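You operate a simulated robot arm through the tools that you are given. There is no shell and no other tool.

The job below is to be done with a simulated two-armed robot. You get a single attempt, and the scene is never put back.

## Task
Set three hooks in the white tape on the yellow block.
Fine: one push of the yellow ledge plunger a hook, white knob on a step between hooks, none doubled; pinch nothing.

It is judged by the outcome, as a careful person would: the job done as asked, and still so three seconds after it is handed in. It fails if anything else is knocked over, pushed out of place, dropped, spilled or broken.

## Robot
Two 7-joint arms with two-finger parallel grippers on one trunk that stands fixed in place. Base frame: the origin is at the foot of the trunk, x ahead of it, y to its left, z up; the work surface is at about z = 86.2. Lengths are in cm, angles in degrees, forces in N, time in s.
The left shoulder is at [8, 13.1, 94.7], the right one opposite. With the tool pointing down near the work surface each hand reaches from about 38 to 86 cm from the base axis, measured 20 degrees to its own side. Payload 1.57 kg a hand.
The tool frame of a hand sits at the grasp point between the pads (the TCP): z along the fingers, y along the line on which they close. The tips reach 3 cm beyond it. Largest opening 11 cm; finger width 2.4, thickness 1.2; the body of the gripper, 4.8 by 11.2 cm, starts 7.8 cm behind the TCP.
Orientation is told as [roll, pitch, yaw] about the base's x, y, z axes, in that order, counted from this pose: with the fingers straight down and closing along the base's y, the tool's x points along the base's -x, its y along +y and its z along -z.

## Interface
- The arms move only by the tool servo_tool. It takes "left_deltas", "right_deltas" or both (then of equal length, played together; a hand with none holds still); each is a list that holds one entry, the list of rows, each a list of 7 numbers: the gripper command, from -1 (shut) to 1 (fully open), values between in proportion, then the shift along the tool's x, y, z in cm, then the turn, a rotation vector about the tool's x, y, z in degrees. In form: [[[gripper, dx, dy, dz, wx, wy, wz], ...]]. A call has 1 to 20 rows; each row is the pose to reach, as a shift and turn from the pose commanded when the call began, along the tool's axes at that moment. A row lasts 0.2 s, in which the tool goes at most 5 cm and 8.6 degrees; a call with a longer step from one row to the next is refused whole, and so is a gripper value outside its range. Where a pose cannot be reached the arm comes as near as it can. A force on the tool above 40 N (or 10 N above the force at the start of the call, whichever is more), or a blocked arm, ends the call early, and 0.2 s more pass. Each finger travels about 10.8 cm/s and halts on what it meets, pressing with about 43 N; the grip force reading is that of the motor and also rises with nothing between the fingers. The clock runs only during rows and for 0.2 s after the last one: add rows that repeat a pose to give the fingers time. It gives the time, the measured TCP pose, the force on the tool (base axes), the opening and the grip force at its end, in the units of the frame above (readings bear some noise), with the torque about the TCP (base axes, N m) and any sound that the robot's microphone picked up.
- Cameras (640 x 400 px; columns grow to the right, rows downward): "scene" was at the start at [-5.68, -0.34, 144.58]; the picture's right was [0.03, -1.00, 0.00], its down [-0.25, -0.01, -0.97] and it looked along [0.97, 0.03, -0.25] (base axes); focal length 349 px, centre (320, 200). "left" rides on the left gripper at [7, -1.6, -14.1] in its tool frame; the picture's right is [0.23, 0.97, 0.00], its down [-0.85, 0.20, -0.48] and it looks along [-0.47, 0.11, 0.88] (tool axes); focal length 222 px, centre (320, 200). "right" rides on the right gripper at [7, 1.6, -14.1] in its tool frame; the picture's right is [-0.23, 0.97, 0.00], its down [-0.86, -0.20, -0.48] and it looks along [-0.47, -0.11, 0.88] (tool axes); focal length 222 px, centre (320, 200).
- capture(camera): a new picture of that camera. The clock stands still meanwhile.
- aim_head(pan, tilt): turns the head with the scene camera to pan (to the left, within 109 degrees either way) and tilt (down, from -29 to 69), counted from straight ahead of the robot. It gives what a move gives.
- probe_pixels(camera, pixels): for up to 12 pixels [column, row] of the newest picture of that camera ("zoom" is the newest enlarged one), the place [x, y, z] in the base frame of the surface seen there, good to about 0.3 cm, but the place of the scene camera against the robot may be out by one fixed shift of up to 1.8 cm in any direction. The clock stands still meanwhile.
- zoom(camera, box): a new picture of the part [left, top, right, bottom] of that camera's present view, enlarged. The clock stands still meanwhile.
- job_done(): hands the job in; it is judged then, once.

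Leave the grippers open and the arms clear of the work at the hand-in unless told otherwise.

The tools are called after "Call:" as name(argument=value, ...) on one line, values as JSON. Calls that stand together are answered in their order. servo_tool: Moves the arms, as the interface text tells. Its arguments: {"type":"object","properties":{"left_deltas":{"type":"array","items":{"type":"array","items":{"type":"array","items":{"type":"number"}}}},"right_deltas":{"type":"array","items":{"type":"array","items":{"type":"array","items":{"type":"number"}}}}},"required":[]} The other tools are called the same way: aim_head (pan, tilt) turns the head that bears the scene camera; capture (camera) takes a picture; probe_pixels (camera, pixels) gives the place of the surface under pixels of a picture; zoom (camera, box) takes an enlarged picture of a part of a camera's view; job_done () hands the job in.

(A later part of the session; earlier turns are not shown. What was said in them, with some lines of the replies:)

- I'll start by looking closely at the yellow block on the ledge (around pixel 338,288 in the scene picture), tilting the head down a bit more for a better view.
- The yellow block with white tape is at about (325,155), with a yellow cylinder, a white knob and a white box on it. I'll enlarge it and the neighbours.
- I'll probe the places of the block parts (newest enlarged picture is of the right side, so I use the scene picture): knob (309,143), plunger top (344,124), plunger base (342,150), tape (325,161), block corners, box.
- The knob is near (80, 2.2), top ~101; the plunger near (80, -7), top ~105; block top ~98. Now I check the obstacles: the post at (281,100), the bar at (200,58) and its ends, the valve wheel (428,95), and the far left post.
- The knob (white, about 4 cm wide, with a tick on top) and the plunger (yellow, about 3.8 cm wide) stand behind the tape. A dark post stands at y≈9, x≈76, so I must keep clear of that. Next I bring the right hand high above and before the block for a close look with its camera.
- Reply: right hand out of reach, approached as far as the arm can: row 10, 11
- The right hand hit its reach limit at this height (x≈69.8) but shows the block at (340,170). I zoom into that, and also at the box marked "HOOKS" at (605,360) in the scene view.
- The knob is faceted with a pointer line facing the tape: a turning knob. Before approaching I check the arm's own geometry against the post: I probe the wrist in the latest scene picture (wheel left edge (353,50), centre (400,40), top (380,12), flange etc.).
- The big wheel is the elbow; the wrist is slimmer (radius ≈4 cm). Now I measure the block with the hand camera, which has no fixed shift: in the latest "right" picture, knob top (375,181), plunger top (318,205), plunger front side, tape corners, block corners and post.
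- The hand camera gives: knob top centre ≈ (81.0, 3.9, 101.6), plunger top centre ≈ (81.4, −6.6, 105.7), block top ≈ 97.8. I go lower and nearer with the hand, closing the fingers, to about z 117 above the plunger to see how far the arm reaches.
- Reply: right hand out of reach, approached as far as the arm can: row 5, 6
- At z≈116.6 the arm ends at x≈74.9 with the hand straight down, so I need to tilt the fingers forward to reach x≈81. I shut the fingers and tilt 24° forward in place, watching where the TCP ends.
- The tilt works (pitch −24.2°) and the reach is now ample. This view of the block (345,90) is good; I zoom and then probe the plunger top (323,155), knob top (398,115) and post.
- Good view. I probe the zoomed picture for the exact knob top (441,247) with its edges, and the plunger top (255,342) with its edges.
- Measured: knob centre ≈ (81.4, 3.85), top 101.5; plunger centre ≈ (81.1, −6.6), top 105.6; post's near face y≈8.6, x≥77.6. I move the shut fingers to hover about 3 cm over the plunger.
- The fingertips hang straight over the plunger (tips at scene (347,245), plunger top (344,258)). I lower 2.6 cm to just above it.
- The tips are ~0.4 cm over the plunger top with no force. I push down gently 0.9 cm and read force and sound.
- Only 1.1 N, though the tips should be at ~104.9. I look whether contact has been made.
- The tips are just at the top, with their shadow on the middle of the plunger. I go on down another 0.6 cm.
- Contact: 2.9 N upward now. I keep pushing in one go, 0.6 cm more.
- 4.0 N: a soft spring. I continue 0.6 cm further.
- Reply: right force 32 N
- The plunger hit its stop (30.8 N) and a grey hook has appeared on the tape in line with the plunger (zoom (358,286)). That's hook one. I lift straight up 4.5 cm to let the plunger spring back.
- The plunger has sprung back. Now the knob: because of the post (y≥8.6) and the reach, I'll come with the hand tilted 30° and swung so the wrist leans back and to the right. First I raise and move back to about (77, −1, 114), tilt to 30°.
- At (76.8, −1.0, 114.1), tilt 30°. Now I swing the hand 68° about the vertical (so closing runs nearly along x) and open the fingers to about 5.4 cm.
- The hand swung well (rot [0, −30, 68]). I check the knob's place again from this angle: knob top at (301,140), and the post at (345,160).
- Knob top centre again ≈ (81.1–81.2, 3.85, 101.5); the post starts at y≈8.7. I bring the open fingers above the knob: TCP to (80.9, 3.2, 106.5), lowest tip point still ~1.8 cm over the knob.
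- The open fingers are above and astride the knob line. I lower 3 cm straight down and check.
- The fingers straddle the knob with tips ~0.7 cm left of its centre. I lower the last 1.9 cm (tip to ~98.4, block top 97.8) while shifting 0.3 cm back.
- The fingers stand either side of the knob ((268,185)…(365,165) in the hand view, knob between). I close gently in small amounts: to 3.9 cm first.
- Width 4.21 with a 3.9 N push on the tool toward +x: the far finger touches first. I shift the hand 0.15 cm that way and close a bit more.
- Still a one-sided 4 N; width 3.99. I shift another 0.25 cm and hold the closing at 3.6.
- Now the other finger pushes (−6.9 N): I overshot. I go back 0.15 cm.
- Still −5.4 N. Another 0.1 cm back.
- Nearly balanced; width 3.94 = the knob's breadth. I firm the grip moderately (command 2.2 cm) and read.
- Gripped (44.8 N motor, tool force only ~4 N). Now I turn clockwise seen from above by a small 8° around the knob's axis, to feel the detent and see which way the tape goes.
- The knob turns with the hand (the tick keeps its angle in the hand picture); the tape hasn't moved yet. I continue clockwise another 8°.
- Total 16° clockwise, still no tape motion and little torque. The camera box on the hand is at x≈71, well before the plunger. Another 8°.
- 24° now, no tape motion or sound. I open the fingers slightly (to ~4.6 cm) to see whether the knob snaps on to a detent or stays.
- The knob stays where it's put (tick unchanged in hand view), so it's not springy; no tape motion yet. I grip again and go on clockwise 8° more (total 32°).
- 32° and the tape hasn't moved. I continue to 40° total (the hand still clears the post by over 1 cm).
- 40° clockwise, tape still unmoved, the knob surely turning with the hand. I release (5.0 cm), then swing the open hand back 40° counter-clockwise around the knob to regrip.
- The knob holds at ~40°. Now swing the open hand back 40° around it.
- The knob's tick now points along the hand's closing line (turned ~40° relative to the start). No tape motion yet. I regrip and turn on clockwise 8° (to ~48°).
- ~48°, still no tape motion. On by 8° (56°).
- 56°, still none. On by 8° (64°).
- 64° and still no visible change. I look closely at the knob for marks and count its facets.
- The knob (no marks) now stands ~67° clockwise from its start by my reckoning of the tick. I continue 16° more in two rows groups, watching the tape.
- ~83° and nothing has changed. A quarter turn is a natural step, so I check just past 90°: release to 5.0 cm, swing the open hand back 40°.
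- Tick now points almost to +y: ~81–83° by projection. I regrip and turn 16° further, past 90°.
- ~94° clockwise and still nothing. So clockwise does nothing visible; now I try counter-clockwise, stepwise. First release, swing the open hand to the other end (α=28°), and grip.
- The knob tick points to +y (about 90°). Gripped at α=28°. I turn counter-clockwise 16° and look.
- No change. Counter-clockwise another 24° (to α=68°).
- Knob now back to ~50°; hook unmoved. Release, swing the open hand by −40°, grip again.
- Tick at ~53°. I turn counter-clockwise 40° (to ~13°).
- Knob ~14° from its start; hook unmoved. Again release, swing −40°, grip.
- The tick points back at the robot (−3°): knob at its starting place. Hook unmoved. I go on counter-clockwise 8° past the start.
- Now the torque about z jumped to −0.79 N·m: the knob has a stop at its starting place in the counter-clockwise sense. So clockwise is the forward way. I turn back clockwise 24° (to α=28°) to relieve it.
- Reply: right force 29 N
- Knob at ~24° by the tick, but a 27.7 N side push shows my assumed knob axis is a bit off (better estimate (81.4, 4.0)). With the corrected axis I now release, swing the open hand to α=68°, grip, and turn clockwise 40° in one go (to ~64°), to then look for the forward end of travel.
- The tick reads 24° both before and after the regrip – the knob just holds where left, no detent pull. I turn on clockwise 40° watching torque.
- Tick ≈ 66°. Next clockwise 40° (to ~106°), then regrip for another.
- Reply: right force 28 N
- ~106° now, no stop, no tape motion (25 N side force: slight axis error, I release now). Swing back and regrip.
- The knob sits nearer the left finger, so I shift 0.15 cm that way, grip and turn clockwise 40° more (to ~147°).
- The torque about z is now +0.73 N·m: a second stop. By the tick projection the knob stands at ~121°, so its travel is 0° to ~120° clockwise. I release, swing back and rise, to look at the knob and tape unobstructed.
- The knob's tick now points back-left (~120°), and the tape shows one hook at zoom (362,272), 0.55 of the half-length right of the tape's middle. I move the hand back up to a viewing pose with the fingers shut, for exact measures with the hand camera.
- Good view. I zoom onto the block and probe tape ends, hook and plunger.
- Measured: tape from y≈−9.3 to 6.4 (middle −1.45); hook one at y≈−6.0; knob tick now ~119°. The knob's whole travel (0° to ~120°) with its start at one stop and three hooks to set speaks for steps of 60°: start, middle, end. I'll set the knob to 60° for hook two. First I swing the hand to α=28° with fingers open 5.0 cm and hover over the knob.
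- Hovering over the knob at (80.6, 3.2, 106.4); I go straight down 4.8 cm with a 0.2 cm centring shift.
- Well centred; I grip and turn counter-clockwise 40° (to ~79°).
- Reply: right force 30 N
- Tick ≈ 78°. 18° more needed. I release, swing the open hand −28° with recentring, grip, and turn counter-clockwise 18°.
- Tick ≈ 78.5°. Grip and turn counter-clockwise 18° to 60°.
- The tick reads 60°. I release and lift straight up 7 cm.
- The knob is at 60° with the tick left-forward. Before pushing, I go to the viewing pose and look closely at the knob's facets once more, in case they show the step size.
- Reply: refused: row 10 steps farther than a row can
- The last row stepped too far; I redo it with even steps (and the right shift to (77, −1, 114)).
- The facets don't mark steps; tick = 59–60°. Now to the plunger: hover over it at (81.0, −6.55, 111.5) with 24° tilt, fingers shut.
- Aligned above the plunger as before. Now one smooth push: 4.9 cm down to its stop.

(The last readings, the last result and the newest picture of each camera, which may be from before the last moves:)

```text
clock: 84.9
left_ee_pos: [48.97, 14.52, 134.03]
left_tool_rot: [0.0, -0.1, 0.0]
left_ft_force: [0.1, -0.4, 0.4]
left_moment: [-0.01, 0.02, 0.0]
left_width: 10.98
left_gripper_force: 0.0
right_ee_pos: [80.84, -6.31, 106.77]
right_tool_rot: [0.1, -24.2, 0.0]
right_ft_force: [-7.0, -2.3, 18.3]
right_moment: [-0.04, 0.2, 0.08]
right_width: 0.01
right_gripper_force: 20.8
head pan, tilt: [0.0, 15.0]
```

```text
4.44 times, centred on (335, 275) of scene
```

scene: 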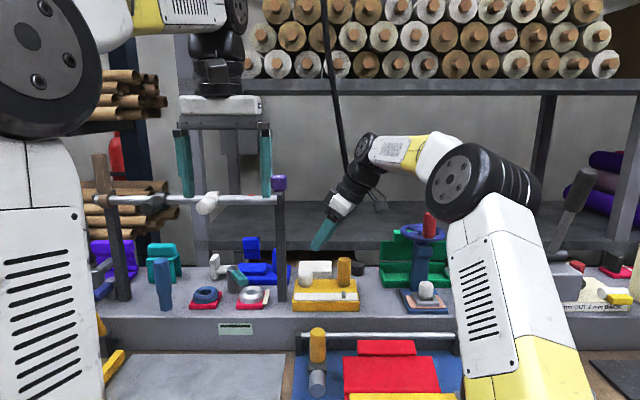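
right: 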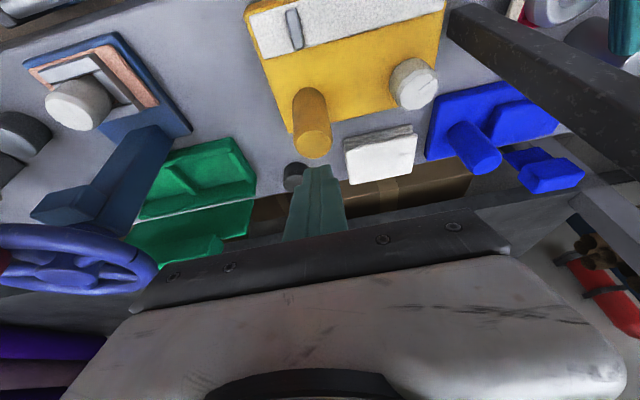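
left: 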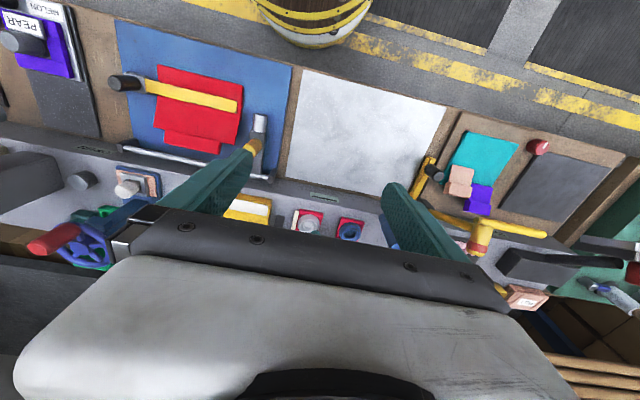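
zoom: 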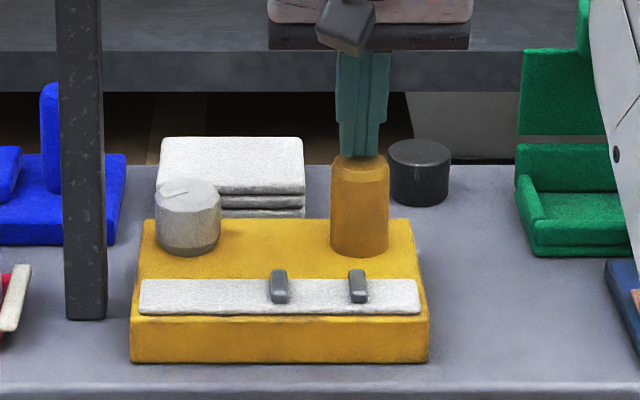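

Hook two has appeared exactly at the middle of the tape (zoom (280,286)), so the knob's 60° gave a clean new place. I lift straight up 5 cm.

Call:
servo_tool(right_deltas=[[[-1, -0.41, 0, -0.91, 0, 0, 0], [-1, -1.02, 0, -2.28, 0, 0, 0], [-1, -2.03, 0, -4.57, 0, 0, 0], [-1, -2.03, 0, -4.57, 0, 0, 0]]])

Call:
zoom(camera="scene", box=[290, 230, 380, 320])

Call:
zoom(camera="right", box=[240, 0, 450, 170])

```text
clock: 85.9
left_ee_pos: [49.07, 14.65, 134.03]
left_tool_rot: [0.1, 0.0, 0.0]
left_ft_force: [0.4, 0.0, -0.4]
left_moment: [0.0, 0.04, 0.02]
left_width: 10.99
left_gripper_force: 0.0
right_ee_pos: [81.11, -6.42, 111.5]
right_tool_rot: [0.1, -23.9, 0.1]
right_ft_force: [-0.5, 1.2, -0.2]
right_moment: [0.01, -0.01, -0.02]
right_width: 0.0
right_gripper_force: 21.5
head pan, tilt: [0.0, 15.0]
```

```text
4.44 times, centred on (335, 275) of scene
```

zoom: 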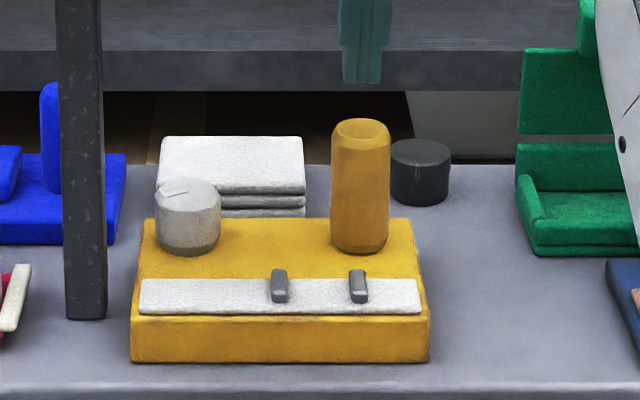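

```text
2.35 times, centred on (345, 85) of right
```

zoom: 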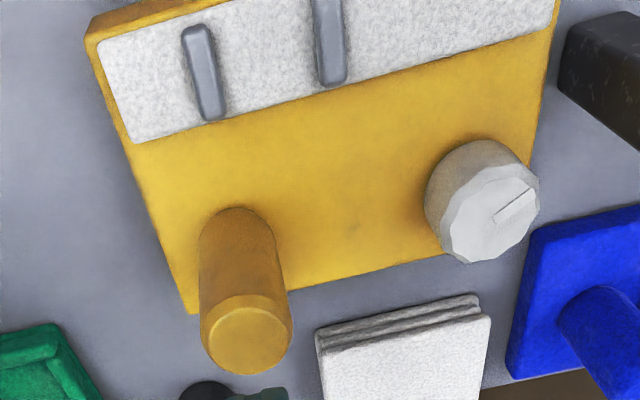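

Two hooks stand well apart. Next the knob goes on by another 60° clockwise. I raise and move to (77, −1, 114), tilting to 30°, then swing to α=68° with fingers open 5 cm.

Call:
servo_tool(right_deltas=[[[-1, 0.67, 1.2, -1.01, 0, -1.5, 0], [-1, 1.35, 2.7, -2.02, 0, -3, 0], [-1, 2.02, 4.05, -3.03, 0, -4.5, 0], [-1, 2.69, 5.4, -4.04, 0, -6, 0], [-1, 2.69, 5.4, -4.04, 0, -6, 0]]])

Call:
servo_tool(right_deltas=[[[-0.5, 0, 0, 0, -4.25, 0, -7.36], [-0.09, 0, 0, 0, -8.5, 0, -14.72], [-0.09, 0, 0, 0, -12.75, 0, -22.08], [-0.09, 0, 0, 0, -17, 0, -29.44], [-0.09, 0, 0, 0, -21.25, 0, -36.8], [-0.09, 0, 0, 0, -25.5, 0, -44.17], [-0.09, 0, 0, 0, -29.75, 0, -51.53], [-0.09, 0, 0, 0, -34, 0, -58.89], [-0.09, 0, 0, 0, -34, 0, -58.89]]])

```text
clock: 87.1
left_ee_pos: [49.19, 14.58, 134.12]
left_tool_rot: [0.0, 0.0, 0.1]
left_ft_force: [-0.1, 0.0, -1.0]
left_moment: [-0.01, 0.02, -0.02]
left_width: 11.03
left_gripper_force: 0.1
right_ee_pos: [76.58, -0.8, 114.14]
right_tool_rot: [0.0, -30.0, 0.0]
right_ft_force: [-0.1, -0.4, -0.1]
right_moment: [0.04, -0.03, -0.05]
right_width: 0.0
right_gripper_force: 21.3
head pan, tilt: [0.0, 15.0]
```

```text
clock: 89.1
left_ee_pos: [49.19, 14.68, 133.92]
left_tool_rot: [0.0, 0.0, 0.0]
left_ft_force: [-0.6, -0.2, -0.2]
left_moment: [0.0, 0.02, 0.02]
left_width: 10.98
left_gripper_force: 0.1
right_ee_pos: [76.74, -1.11, 114.2]
right_tool_rot: [0.0, -30.0, 68.1]
right_ft_force: [0.0, 0.7, -0.3]
right_moment: [0.01, 0.03, -0.01]
right_width: 5.01
right_gripper_force: 0.0
head pan, tilt: [0.0, 15.0]
```

At (76.7, −1.1, 114.2), α=68°. I go to hover over the knob at (81.0, 2.95, 106.5).

Call:
servo_tool(right_deltas=[[[-0.09, -0.19, -0.62, 2.3, 0, 0, 0], [-0.09, -0.38, -1.25, 4.6, 0, 0, 0], [-0.09, -0.57, -1.87, 6.9, 0, 0, 0], [-0.09, -0.76, -2.5, 9.22, 0, 0, 0], [-0.09, -0.76, -2.5, 9.22, 0, 0, 0]]])

Call:
capture(camera="right")

```text
clock: 90.3
left_ee_pos: [49.04, 14.63, 133.98]
left_tool_rot: [0.0, 0.0, 0.1]
left_ft_force: [-0.1, -0.7, 0.9]
left_moment: [0.01, -0.02, -0.02]
left_width: 10.98
left_gripper_force: 0.0
right_ee_pos: [81.04, 2.88, 106.43]
right_tool_rot: [-0.1, -30.1, 68.0]
right_ft_force: [-0.7, -0.1, 0.3]
right_moment: [0.03, -0.01, 0.02]
right_width: 5.01
right_gripper_force: 0.1
head pan, tilt: [0.0, 15.0]
```

```text
taken
```

right: 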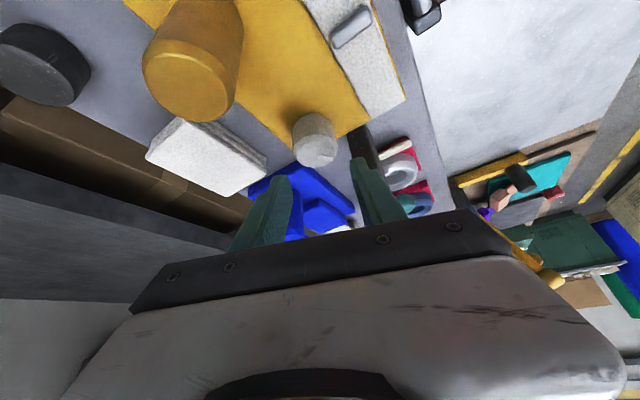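

Well placed. I descend 4.8 cm straight down astride the knob.

Call:
servo_tool(right_deltas=[[[-0.09, 0.6, 0, 1.04, 0, 0, 0], [-0.09, 1.2, 0, 2.08, 0, 0, 0], [-0.09, 1.8, 0, 3.12, 0, 0, 0], [-0.09, 2.4, 0, 4.16, 0, 0, 0], [-0.09, 2.4, 0, 4.16, 0, 0, 0]]])

Call:
zoom(camera="right", box=[240, 110, 440, 240])

```text
clock: 91.5
left_ee_pos: [49.08, 14.63, 133.95]
left_tool_rot: [0.0, 0.1, 0.1]
left_ft_force: [0.2, 0.4, -0.4]
left_moment: [0.01, 0.0, -0.03]
left_width: 11.04
left_gripper_force: 0.0
right_ee_pos: [81.06, 2.92, 101.82]
right_tool_rot: [0.0, -29.9, 68.0]
right_ft_force: [-0.2, -1.2, 0.4]
right_moment: [-0.03, 0.0, 0.0]
right_width: 5.02
right_gripper_force: 0.0
head pan, tilt: [0.0, 15.0]
```

```text
3.08 times, centred on (340, 175) of right
```

zoom: 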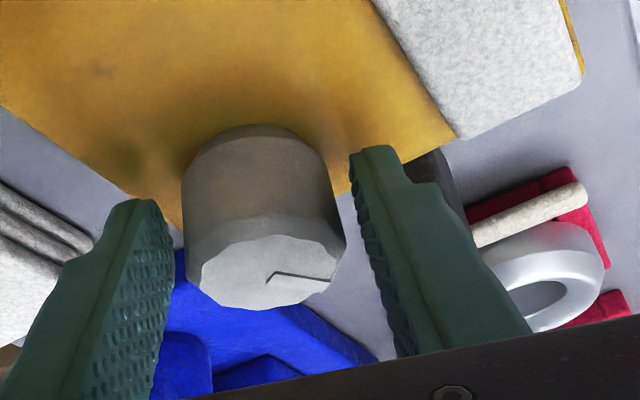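

Centred on the knob. Grip and turn clockwise 40° (to ~100°).

Call:
servo_tool(right_deltas=[[[-0.3, 0, 0, 0, 0, 0, 0], [-0.6, 0, 0, 0, 0, 0, 0], [-0.6, 0, 0, 0, 0, 0, 0], [-0.6, -0.009, 0.153, 0.005, 4, 0, 6.93], [-0.6, -0.037, 0.303, 0.021, 8, 0, 13.86], [-0.6, -0.082, 0.447, 0.048, 12, 0, 20.78], [-0.6, -0.145, 0.583, 0.084, 16, 0, 27.71], [-0.6, -0.223, 0.707, 0.129, 20, 0, 34.64], [-0.6, -0.223, 0.707, 0.129, 20, 0, 34.64]]])

Call:
zoom(camera="scene", box=[290, 220, 380, 310])

Call:
zoom(camera="right", box=[240, 110, 440, 240])

```text
clock: 93.5
left_ee_pos: [49.08, 14.6, 133.91]
left_tool_rot: [0.0, 0.0, 0.0]
left_ft_force: [-0.7, 0.5, 1.0]
left_moment: [-0.01, 0.02, -0.01]
left_width: 11.0
left_gripper_force: 0.2
right_ee_pos: [80.51, 3.61, 101.8]
right_tool_rot: [-0.2, -29.9, 27.9]
right_ft_force: [-2.2, 1.6, -3.5]
right_moment: [-0.71, -0.38, 0.02]
right_width: 3.93
right_gripper_force: 44.3
head pan, tilt: [0.0, 15.0]
```

```text
4.44 times, centred on (335, 265) of scene
```

zoom: 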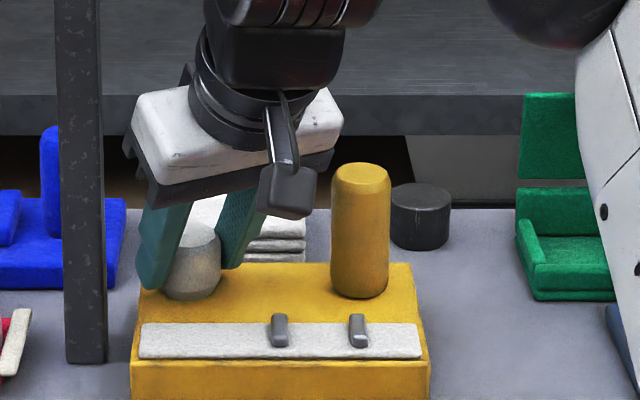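

```text
3.08 times, centred on (340, 175) of right
```

zoom: 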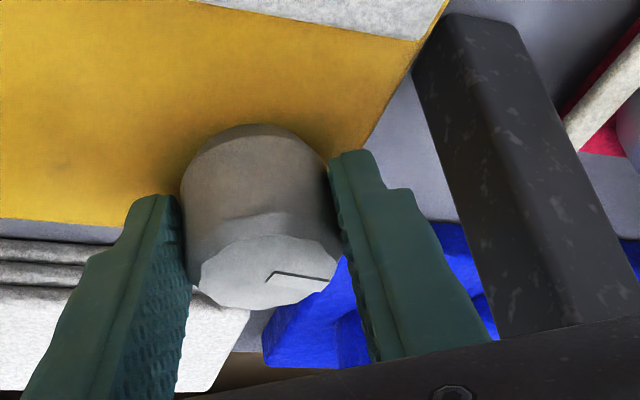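

Small forces; tick ~100°. I release, swing the open hand back 24°, grip again, and turn the remaining 20° to 120°.

Call:
servo_tool(right_deltas=[[[-0.2, 0, 0, 0, 0, 0, 0], [-0.09, 0, 0, 0, 0, 0, 0], [-0.09, 0, 0, 0, 0, 0, 0], [-0.09, -0.009, -0.153, 0.005, -4, 0, -6.93], [-0.09, -0.037, -0.303, 0.021, -8, 0, -13.86], [-0.09, -0.082, -0.447, 0.048, -12, 0, -20.78], [-0.09, -0.082, -0.447, 0.048, -12, 0, -20.78], [-0.3, -0.082, -0.447, 0.048, -12, 0, -20.78], [-0.6, -0.082, -0.447, 0.048, -12, 0, -20.78], [-0.6, -0.082, -0.447, 0.048, -12, 0, -20.78], [-0.6, -0.047, -0.34, 0.027, -9, 0, -15.59], [-0.6, -0.018, -0.21, 0.01, -5.5, 0, -9.53], [-0.6, -0.002, -0.077, 0.001, -2, 0, -3.46], [-0.6, -0.002, -0.077, 0.001, -2, 0, -3.46]]])

Call:
zoom(camera="right", box=[240, 110, 440, 240])

```text
clock: 96.5
left_ee_pos: [49.09, 14.62, 134.03]
left_tool_rot: [0.1, 0.0, 0.0]
left_ft_force: [0.5, 0.5, 0.0]
left_moment: [0.02, 0.02, 0.01]
left_width: 10.99
left_gripper_force: 0.0
right_ee_pos: [80.61, 3.42, 101.72]
right_tool_rot: [0.0, -30.1, 32.0]
right_ft_force: [3.0, 4.4, 6.7]
right_moment: [0.24, 0.39, 0.03]
right_width: 3.98
right_gripper_force: 43.7
head pan, tilt: [0.0, 15.0]
```

```text
3.08 times, centred on (340, 175) of right
```

zoom: 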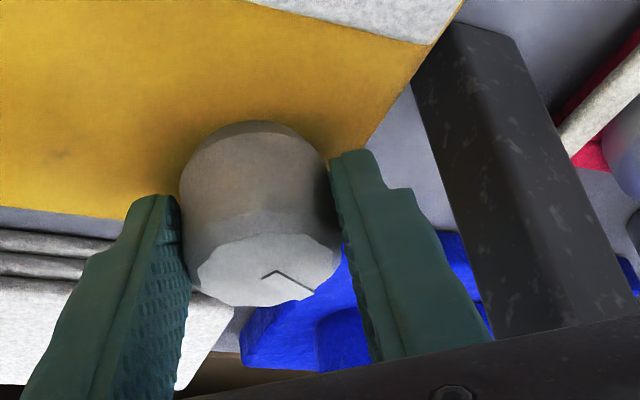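

Tick ≈ 119°, no torque yet; 3° more to bring it onto its end stop.

Call:
servo_tool(right_deltas=[[[-0.6, 0, 0.058, 0, 1.5, 0, 2.6], [-0.6, 0, 0.058, 0, 1.5, 0, 2.6]]])

```text
clock: 97.1
left_ee_pos: [49.06, 14.56, 134.04]
left_tool_rot: [0.1, 0.0, 0.1]
left_ft_force: [-0.1, 0.3, -0.1]
left_moment: [-0.01, -0.01, 0.0]
left_width: 10.99
left_gripper_force: 0.0
right_ee_pos: [80.53, 3.56, 101.69]
right_tool_rot: [0.1, -30.2, 28.9]
right_ft_force: [8.6, 4.9, 8.1]
right_moment: [0.6, -0.03, 0.46]
right_width: 3.98
right_gripper_force: 44.9
head pan, tilt: [0.0, 15.0]
```

Torque 0.46 N·m: on the stop (120°). I release and lift straight up 7 cm.

Call:
servo_tool(right_deltas=[[[-0.2, 0, 0, 0, 0, 0, 0], [-0.09, 0, 0, 0, 0, 0, 0], [-0.09, 0, 0, 0, 0, 0, 0], [-0.09, -0.5, 0, -0.87, 0, 0, 0], [-0.09, -1.5, 0, -2.6, 0, 0, 0], [-0.09, -2.5, 0, -4.33, 0, 0, 0], [-0.09, -3.5, 0, -6.06, 0, 0, 0], [-0.09, -3.5, 0, -6.06, 0, 0, 0]]])

Call:
zoom(camera="scene", box=[290, 240, 380, 320])

```text
clock: 98.9
left_ee_pos: [49.12, 14.56, 134.11]
left_tool_rot: [-0.1, 0.0, -0.1]
left_ft_force: [0.0, -0.3, -0.2]
left_moment: [0.0, 0.0, -0.02]
left_width: 10.99
left_gripper_force: 0.1
right_ee_pos: [80.24, 3.38, 108.7]
right_tool_rot: [0.0, -30.0, 29.0]
right_ft_force: [0.0, -0.8, 0.4]
right_moment: [0.03, 0.0, -0.01]
right_width: 5.01
right_gripper_force: 0.1
head pan, tilt: [0.0, 15.0]
```

```text
5.00 times, centred on (335, 280) of scene
```

zoom: 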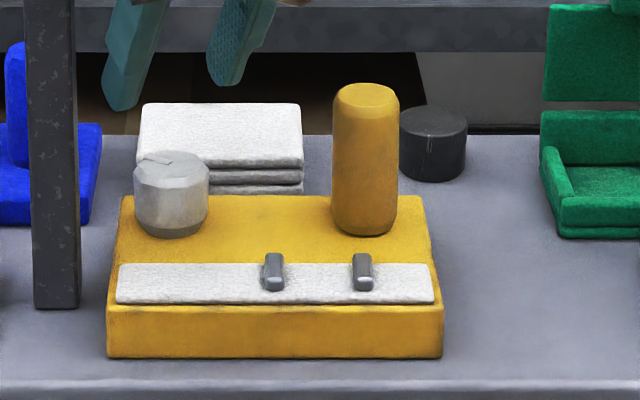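

The tick points back-left (120°). I return to (77, −1, 114), α=0, with fingers shut.

Call:
servo_tool(right_deltas=[[[-0.4, 0.5, -0.7, -2.36, 0, 0, 0], [-0.8, 1.1, -1.5, -4.71, 0, 0, 0], [-1, 1.64, -2.26, -7.07, 0, 0, 0], [-1, 1.64, -2.26, -7.07, 3.63, 0, 6.28], [-1, 1.64, -2.26, -7.07, 7.25, 0, 12.56], [-1, 1.64, -2.26, -7.07, 10.88, 0, 18.83], [-1, 1.64, -2.26, -7.07, 14.5, 0, 25.11], [-1, 1.64, -2.26, -7.07, 14.5, 0, 25.11]]])

Call:
zoom(camera="right", box=[200, 0, 390, 180])

```text
clock: 100.7
left_ee_pos: [49.12, 14.53, 134.0]
left_tool_rot: [0.0, 0.0, 0.0]
left_ft_force: [-0.7, 0.6, 0.3]
left_moment: [0.0, 0.01, -0.04]
left_width: 11.0
left_gripper_force: 0.0
right_ee_pos: [77.3, -0.87, 113.98]
right_tool_rot: [0.0, -30.0, -0.1]
right_ft_force: [0.6, -0.6, -0.7]
right_moment: [0.0, 0.0, -0.02]
right_width: 0.0
right_gripper_force: 21.3
head pan, tilt: [0.0, 15.0]
```

```text
2.22 times, centred on (295, 90) of right
```

zoom: 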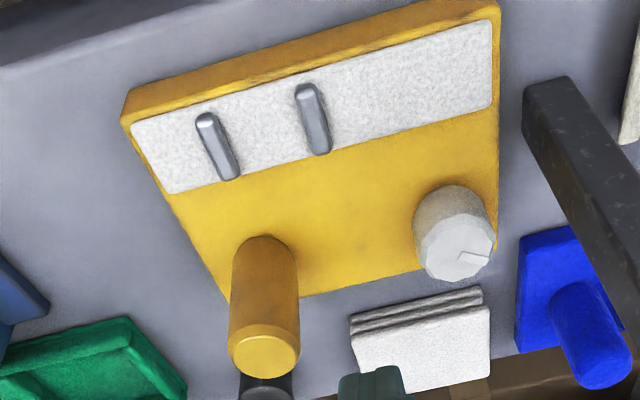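

All as expected: two hooks, knob at 120°. Now hover over the plunger again.

Call:
servo_tool(right_deltas=[[[-1, -0.5, -1.8, 0.5, 0, 2, 0], [-1, -1.2, -3.6, 1.8, 0, 4, 0], [-1, -2.05, -5.6, 4.15, 0, 6, 0], [-1, -2.05, -5.6, 4.15, 0, 6, 0]]])

Call:
zoom(camera="scene", box=[290, 230, 380, 320])

Call:
capture(camera="right")

```text
clock: 101.7
left_ee_pos: [49.11, 14.56, 133.89]
left_tool_rot: [0.0, -0.1, 0.0]
left_ft_force: [0.2, 0.1, 0.6]
left_moment: [-0.03, 0.02, 0.03]
left_width: 11.02
left_gripper_force: 0.0
right_ee_pos: [81.25, -6.54, 111.4]
right_tool_rot: [0.0, -23.9, 0.1]
right_ft_force: [-0.4, -0.3, -1.0]
right_moment: [-0.01, -0.01, -0.02]
right_width: 0.0
right_gripper_force: 21.3
head pan, tilt: [0.0, 15.0]
```

```text
4.44 times, centred on (335, 275) of scene
```

zoom: 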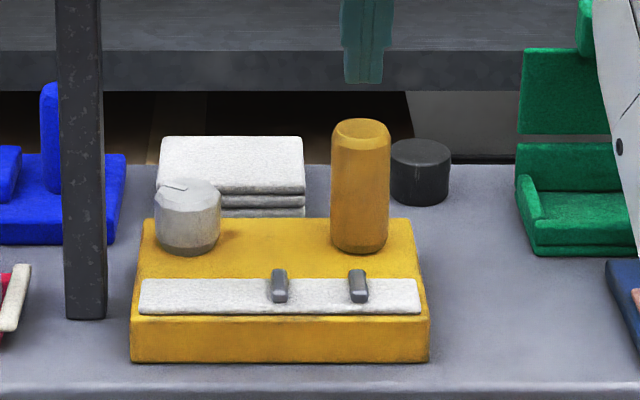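

```text
taken
```

right: 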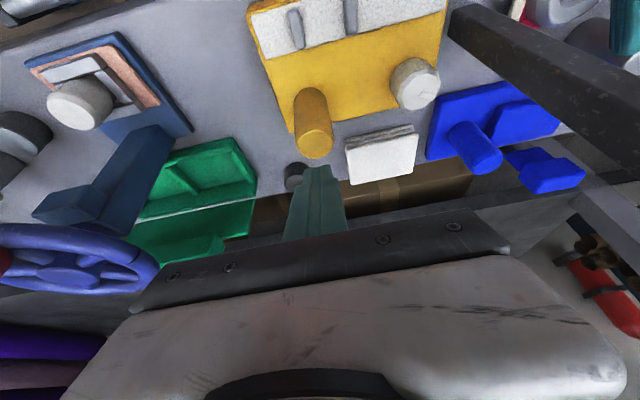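

The pose matches the last push. One smooth push, 4.9 cm down to the stop.

Call:
servo_tool(right_deltas=[[[-1, 0.61, 0, 1.37, 0, 0, 0], [-1, 1.22, 0, 2.74, 0, 0, 0], [-1, 1.42, 0, 3.2, 0, 0, 0], [-1, 1.59, 0, 3.56, 0, 0, 0], [-1, 1.75, 0, 3.93, 0, 0, 0], [-1, 1.87, 0, 4.2, 0, 0, 0], [-1, 1.99, 0, 4.48, 0, 0, 0]]])

Call:
zoom(camera="scene", box=[290, 230, 380, 320])

```text
clock: 103.3
left_ee_pos: [48.92, 14.56, 134.12]
left_tool_rot: [-0.1, 0.0, -0.1]
left_ft_force: [0.0, 0.5, 0.1]
left_moment: [-0.01, 0.02, -0.01]
left_width: 10.98
left_gripper_force: 0.0
right_ee_pos: [81.15, -6.69, 106.75]
right_tool_rot: [0.0, -24.2, 0.1]
right_ft_force: [-5.4, 1.6, 18.7]
right_moment: [0.02, 0.21, 0.0]
right_width: 0.0
right_gripper_force: 21.5
head pan, tilt: [0.0, 15.0]
```

```text
4.44 times, centred on (335, 275) of scene
```

zoom: 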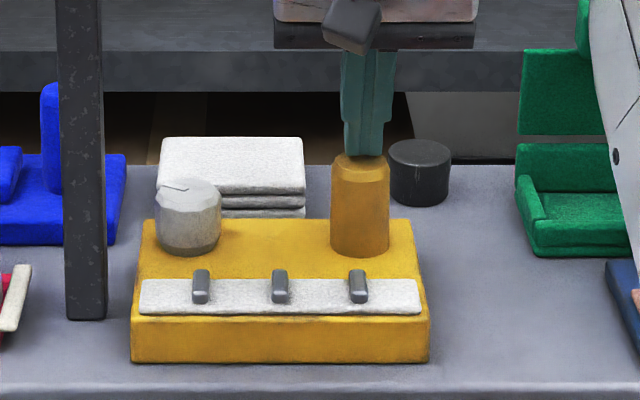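

Hook three has appeared at zoom (201,286): three evenly spaced hooks. I lift straight up 5 cm to free the plunger.

Call:
servo_tool(right_deltas=[[[-1, -0.41, 0, -0.91, 0, 0, 0], [-1, -1.02, 0, -2.28, 0, 0, 0], [-1, -2.03, 0, -4.57, 0, 0, 0], [-1, -2.03, 0, -4.57, 0, 0, 0]]])

Call:
zoom(camera="scene", box=[290, 230, 380, 320])

```text
clock: 104.3
left_ee_pos: [49.06, 14.69, 133.93]
left_tool_rot: [0.0, 0.1, -0.1]
left_ft_force: [1.0, -1.0, -0.2]
left_moment: [-0.04, -0.03, -0.01]
left_width: 11.0
left_gripper_force: 0.0
right_ee_pos: [81.06, -6.36, 111.63]
right_tool_rot: [-0.1, -24.0, 0.0]
right_ft_force: [0.2, 0.1, -0.5]
right_moment: [0.0, 0.0, 0.0]
right_width: 0.0
right_gripper_force: 21.6
head pan, tilt: [0.0, 15.0]
```

```text
4.44 times, centred on (335, 275) of scene
```

zoom: 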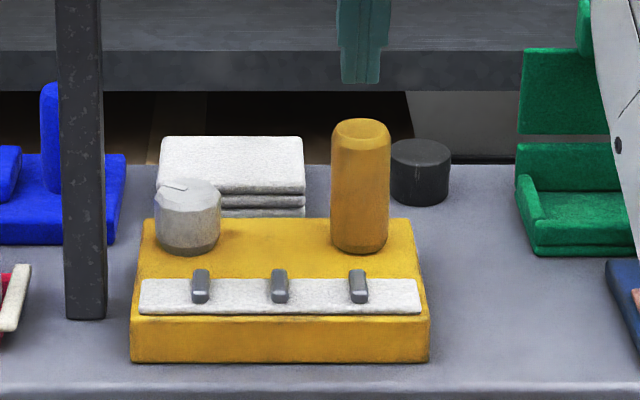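

Three hooks, plunger back up. I withdraw the right arm back and up, clear of the work, and open the gripper on the way.

Call:
servo_tool(right_deltas=[[[-1, 1.2, -0.5, -3.2, 0, 0, 0], [-1, 3.0, -1.5, -6.5, 0, 0, 0], [-1, 4.9, -2.7, -9.9, 0, 0, 0], [-0.5, 6.8, -3.9, -13.3, 0, 0, 0], [0, 8.7, -5.1, -16.7, 0, 0, 0], [0.5, 10.6, -6.3, -20.1, 0, 0, 0], [1, 12.5, -7.6, -23.5, 0, 0, 0], [1, 12.5, -7.6, -23.5, 0, 8, 0], [1, 12.5, -7.6, -23.5, 0, 16, 0], [1, 12.5, -7.6, -23.5, 0, 24, 0], [1, 12.5, -7.6, -23.5, 0, 24, 0]]])

Call:
capture(camera="scene")

Call:
zoom(camera="scene", box=[270, 220, 400, 330])

```text
clock: 106.7
left_ee_pos: [49.11, 14.63, 133.95]
left_tool_rot: [0.0, -0.1, 0.0]
left_ft_force: [-0.9, 0.5, 0.0]
left_moment: [0.02, 0.01, 0.0]
left_width: 11.0
left_gripper_force: 0.0
right_ee_pos: [60.18, -14.23, 127.77]
right_tool_rot: [0.0, 0.1, 0.2]
right_ft_force: [-0.5, 0.2, 0.0]
right_moment: [0.0, -0.02, 0.0]
right_width: 10.99
right_gripper_force: 0.0
head pan, tilt: [0.0, 15.0]
```

```text
taken
```

scene: 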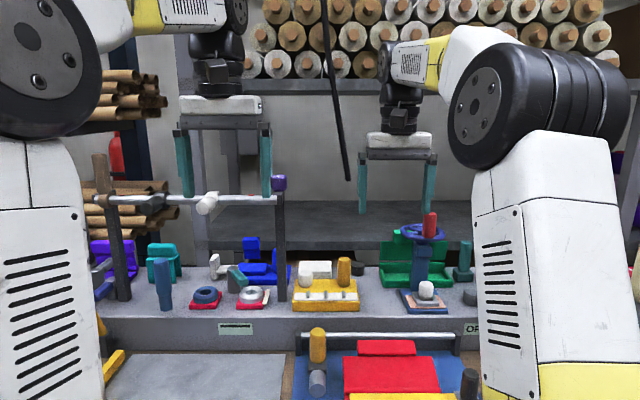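

```text
3.64 times, centred on (335, 275) of scene
```

zoom: 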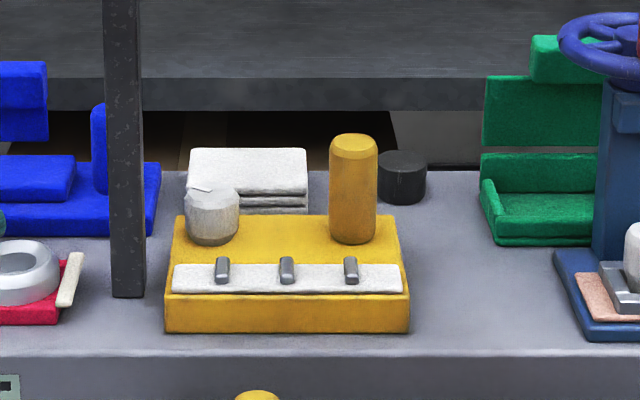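

The tape holds three separate, evenly spaced hooks (zoom (222,270), (287,270), (351,270)). The plunger is up, nothing else has moved, both grippers are open and the arms are clear. I hand the job in.

Call:
job_done()

```text
The job is handed in.
```

I set three separate, evenly spaced hooks in the white tape on the yellow block and handed the job in. Each took one full push of the plunger. None is doubled, and nothing else was moved or knocked over.

The step size was my own judgement. The knob gives no click, detent or mark, and it turns only between two stops about 120° apart. I took a step to be half of that travel, so I set the hooks at 0°, 60° and 120°. The second hook landed at the middle of the tape and the third an equal distance beyond it. If the real step is smaller, each move was more than one step.

Before settling on this, I turned the knob back and forth through its full range between the first and second hooks to find the stops. I gripped the knob to turn it, but only while the plunger was up. I read "pinch nothing" as not trapping anything in the mechanism; if it meant no gripping at all, that part was not met.

The plunger is back up, both grippers are open, and the arms are clear of the work.
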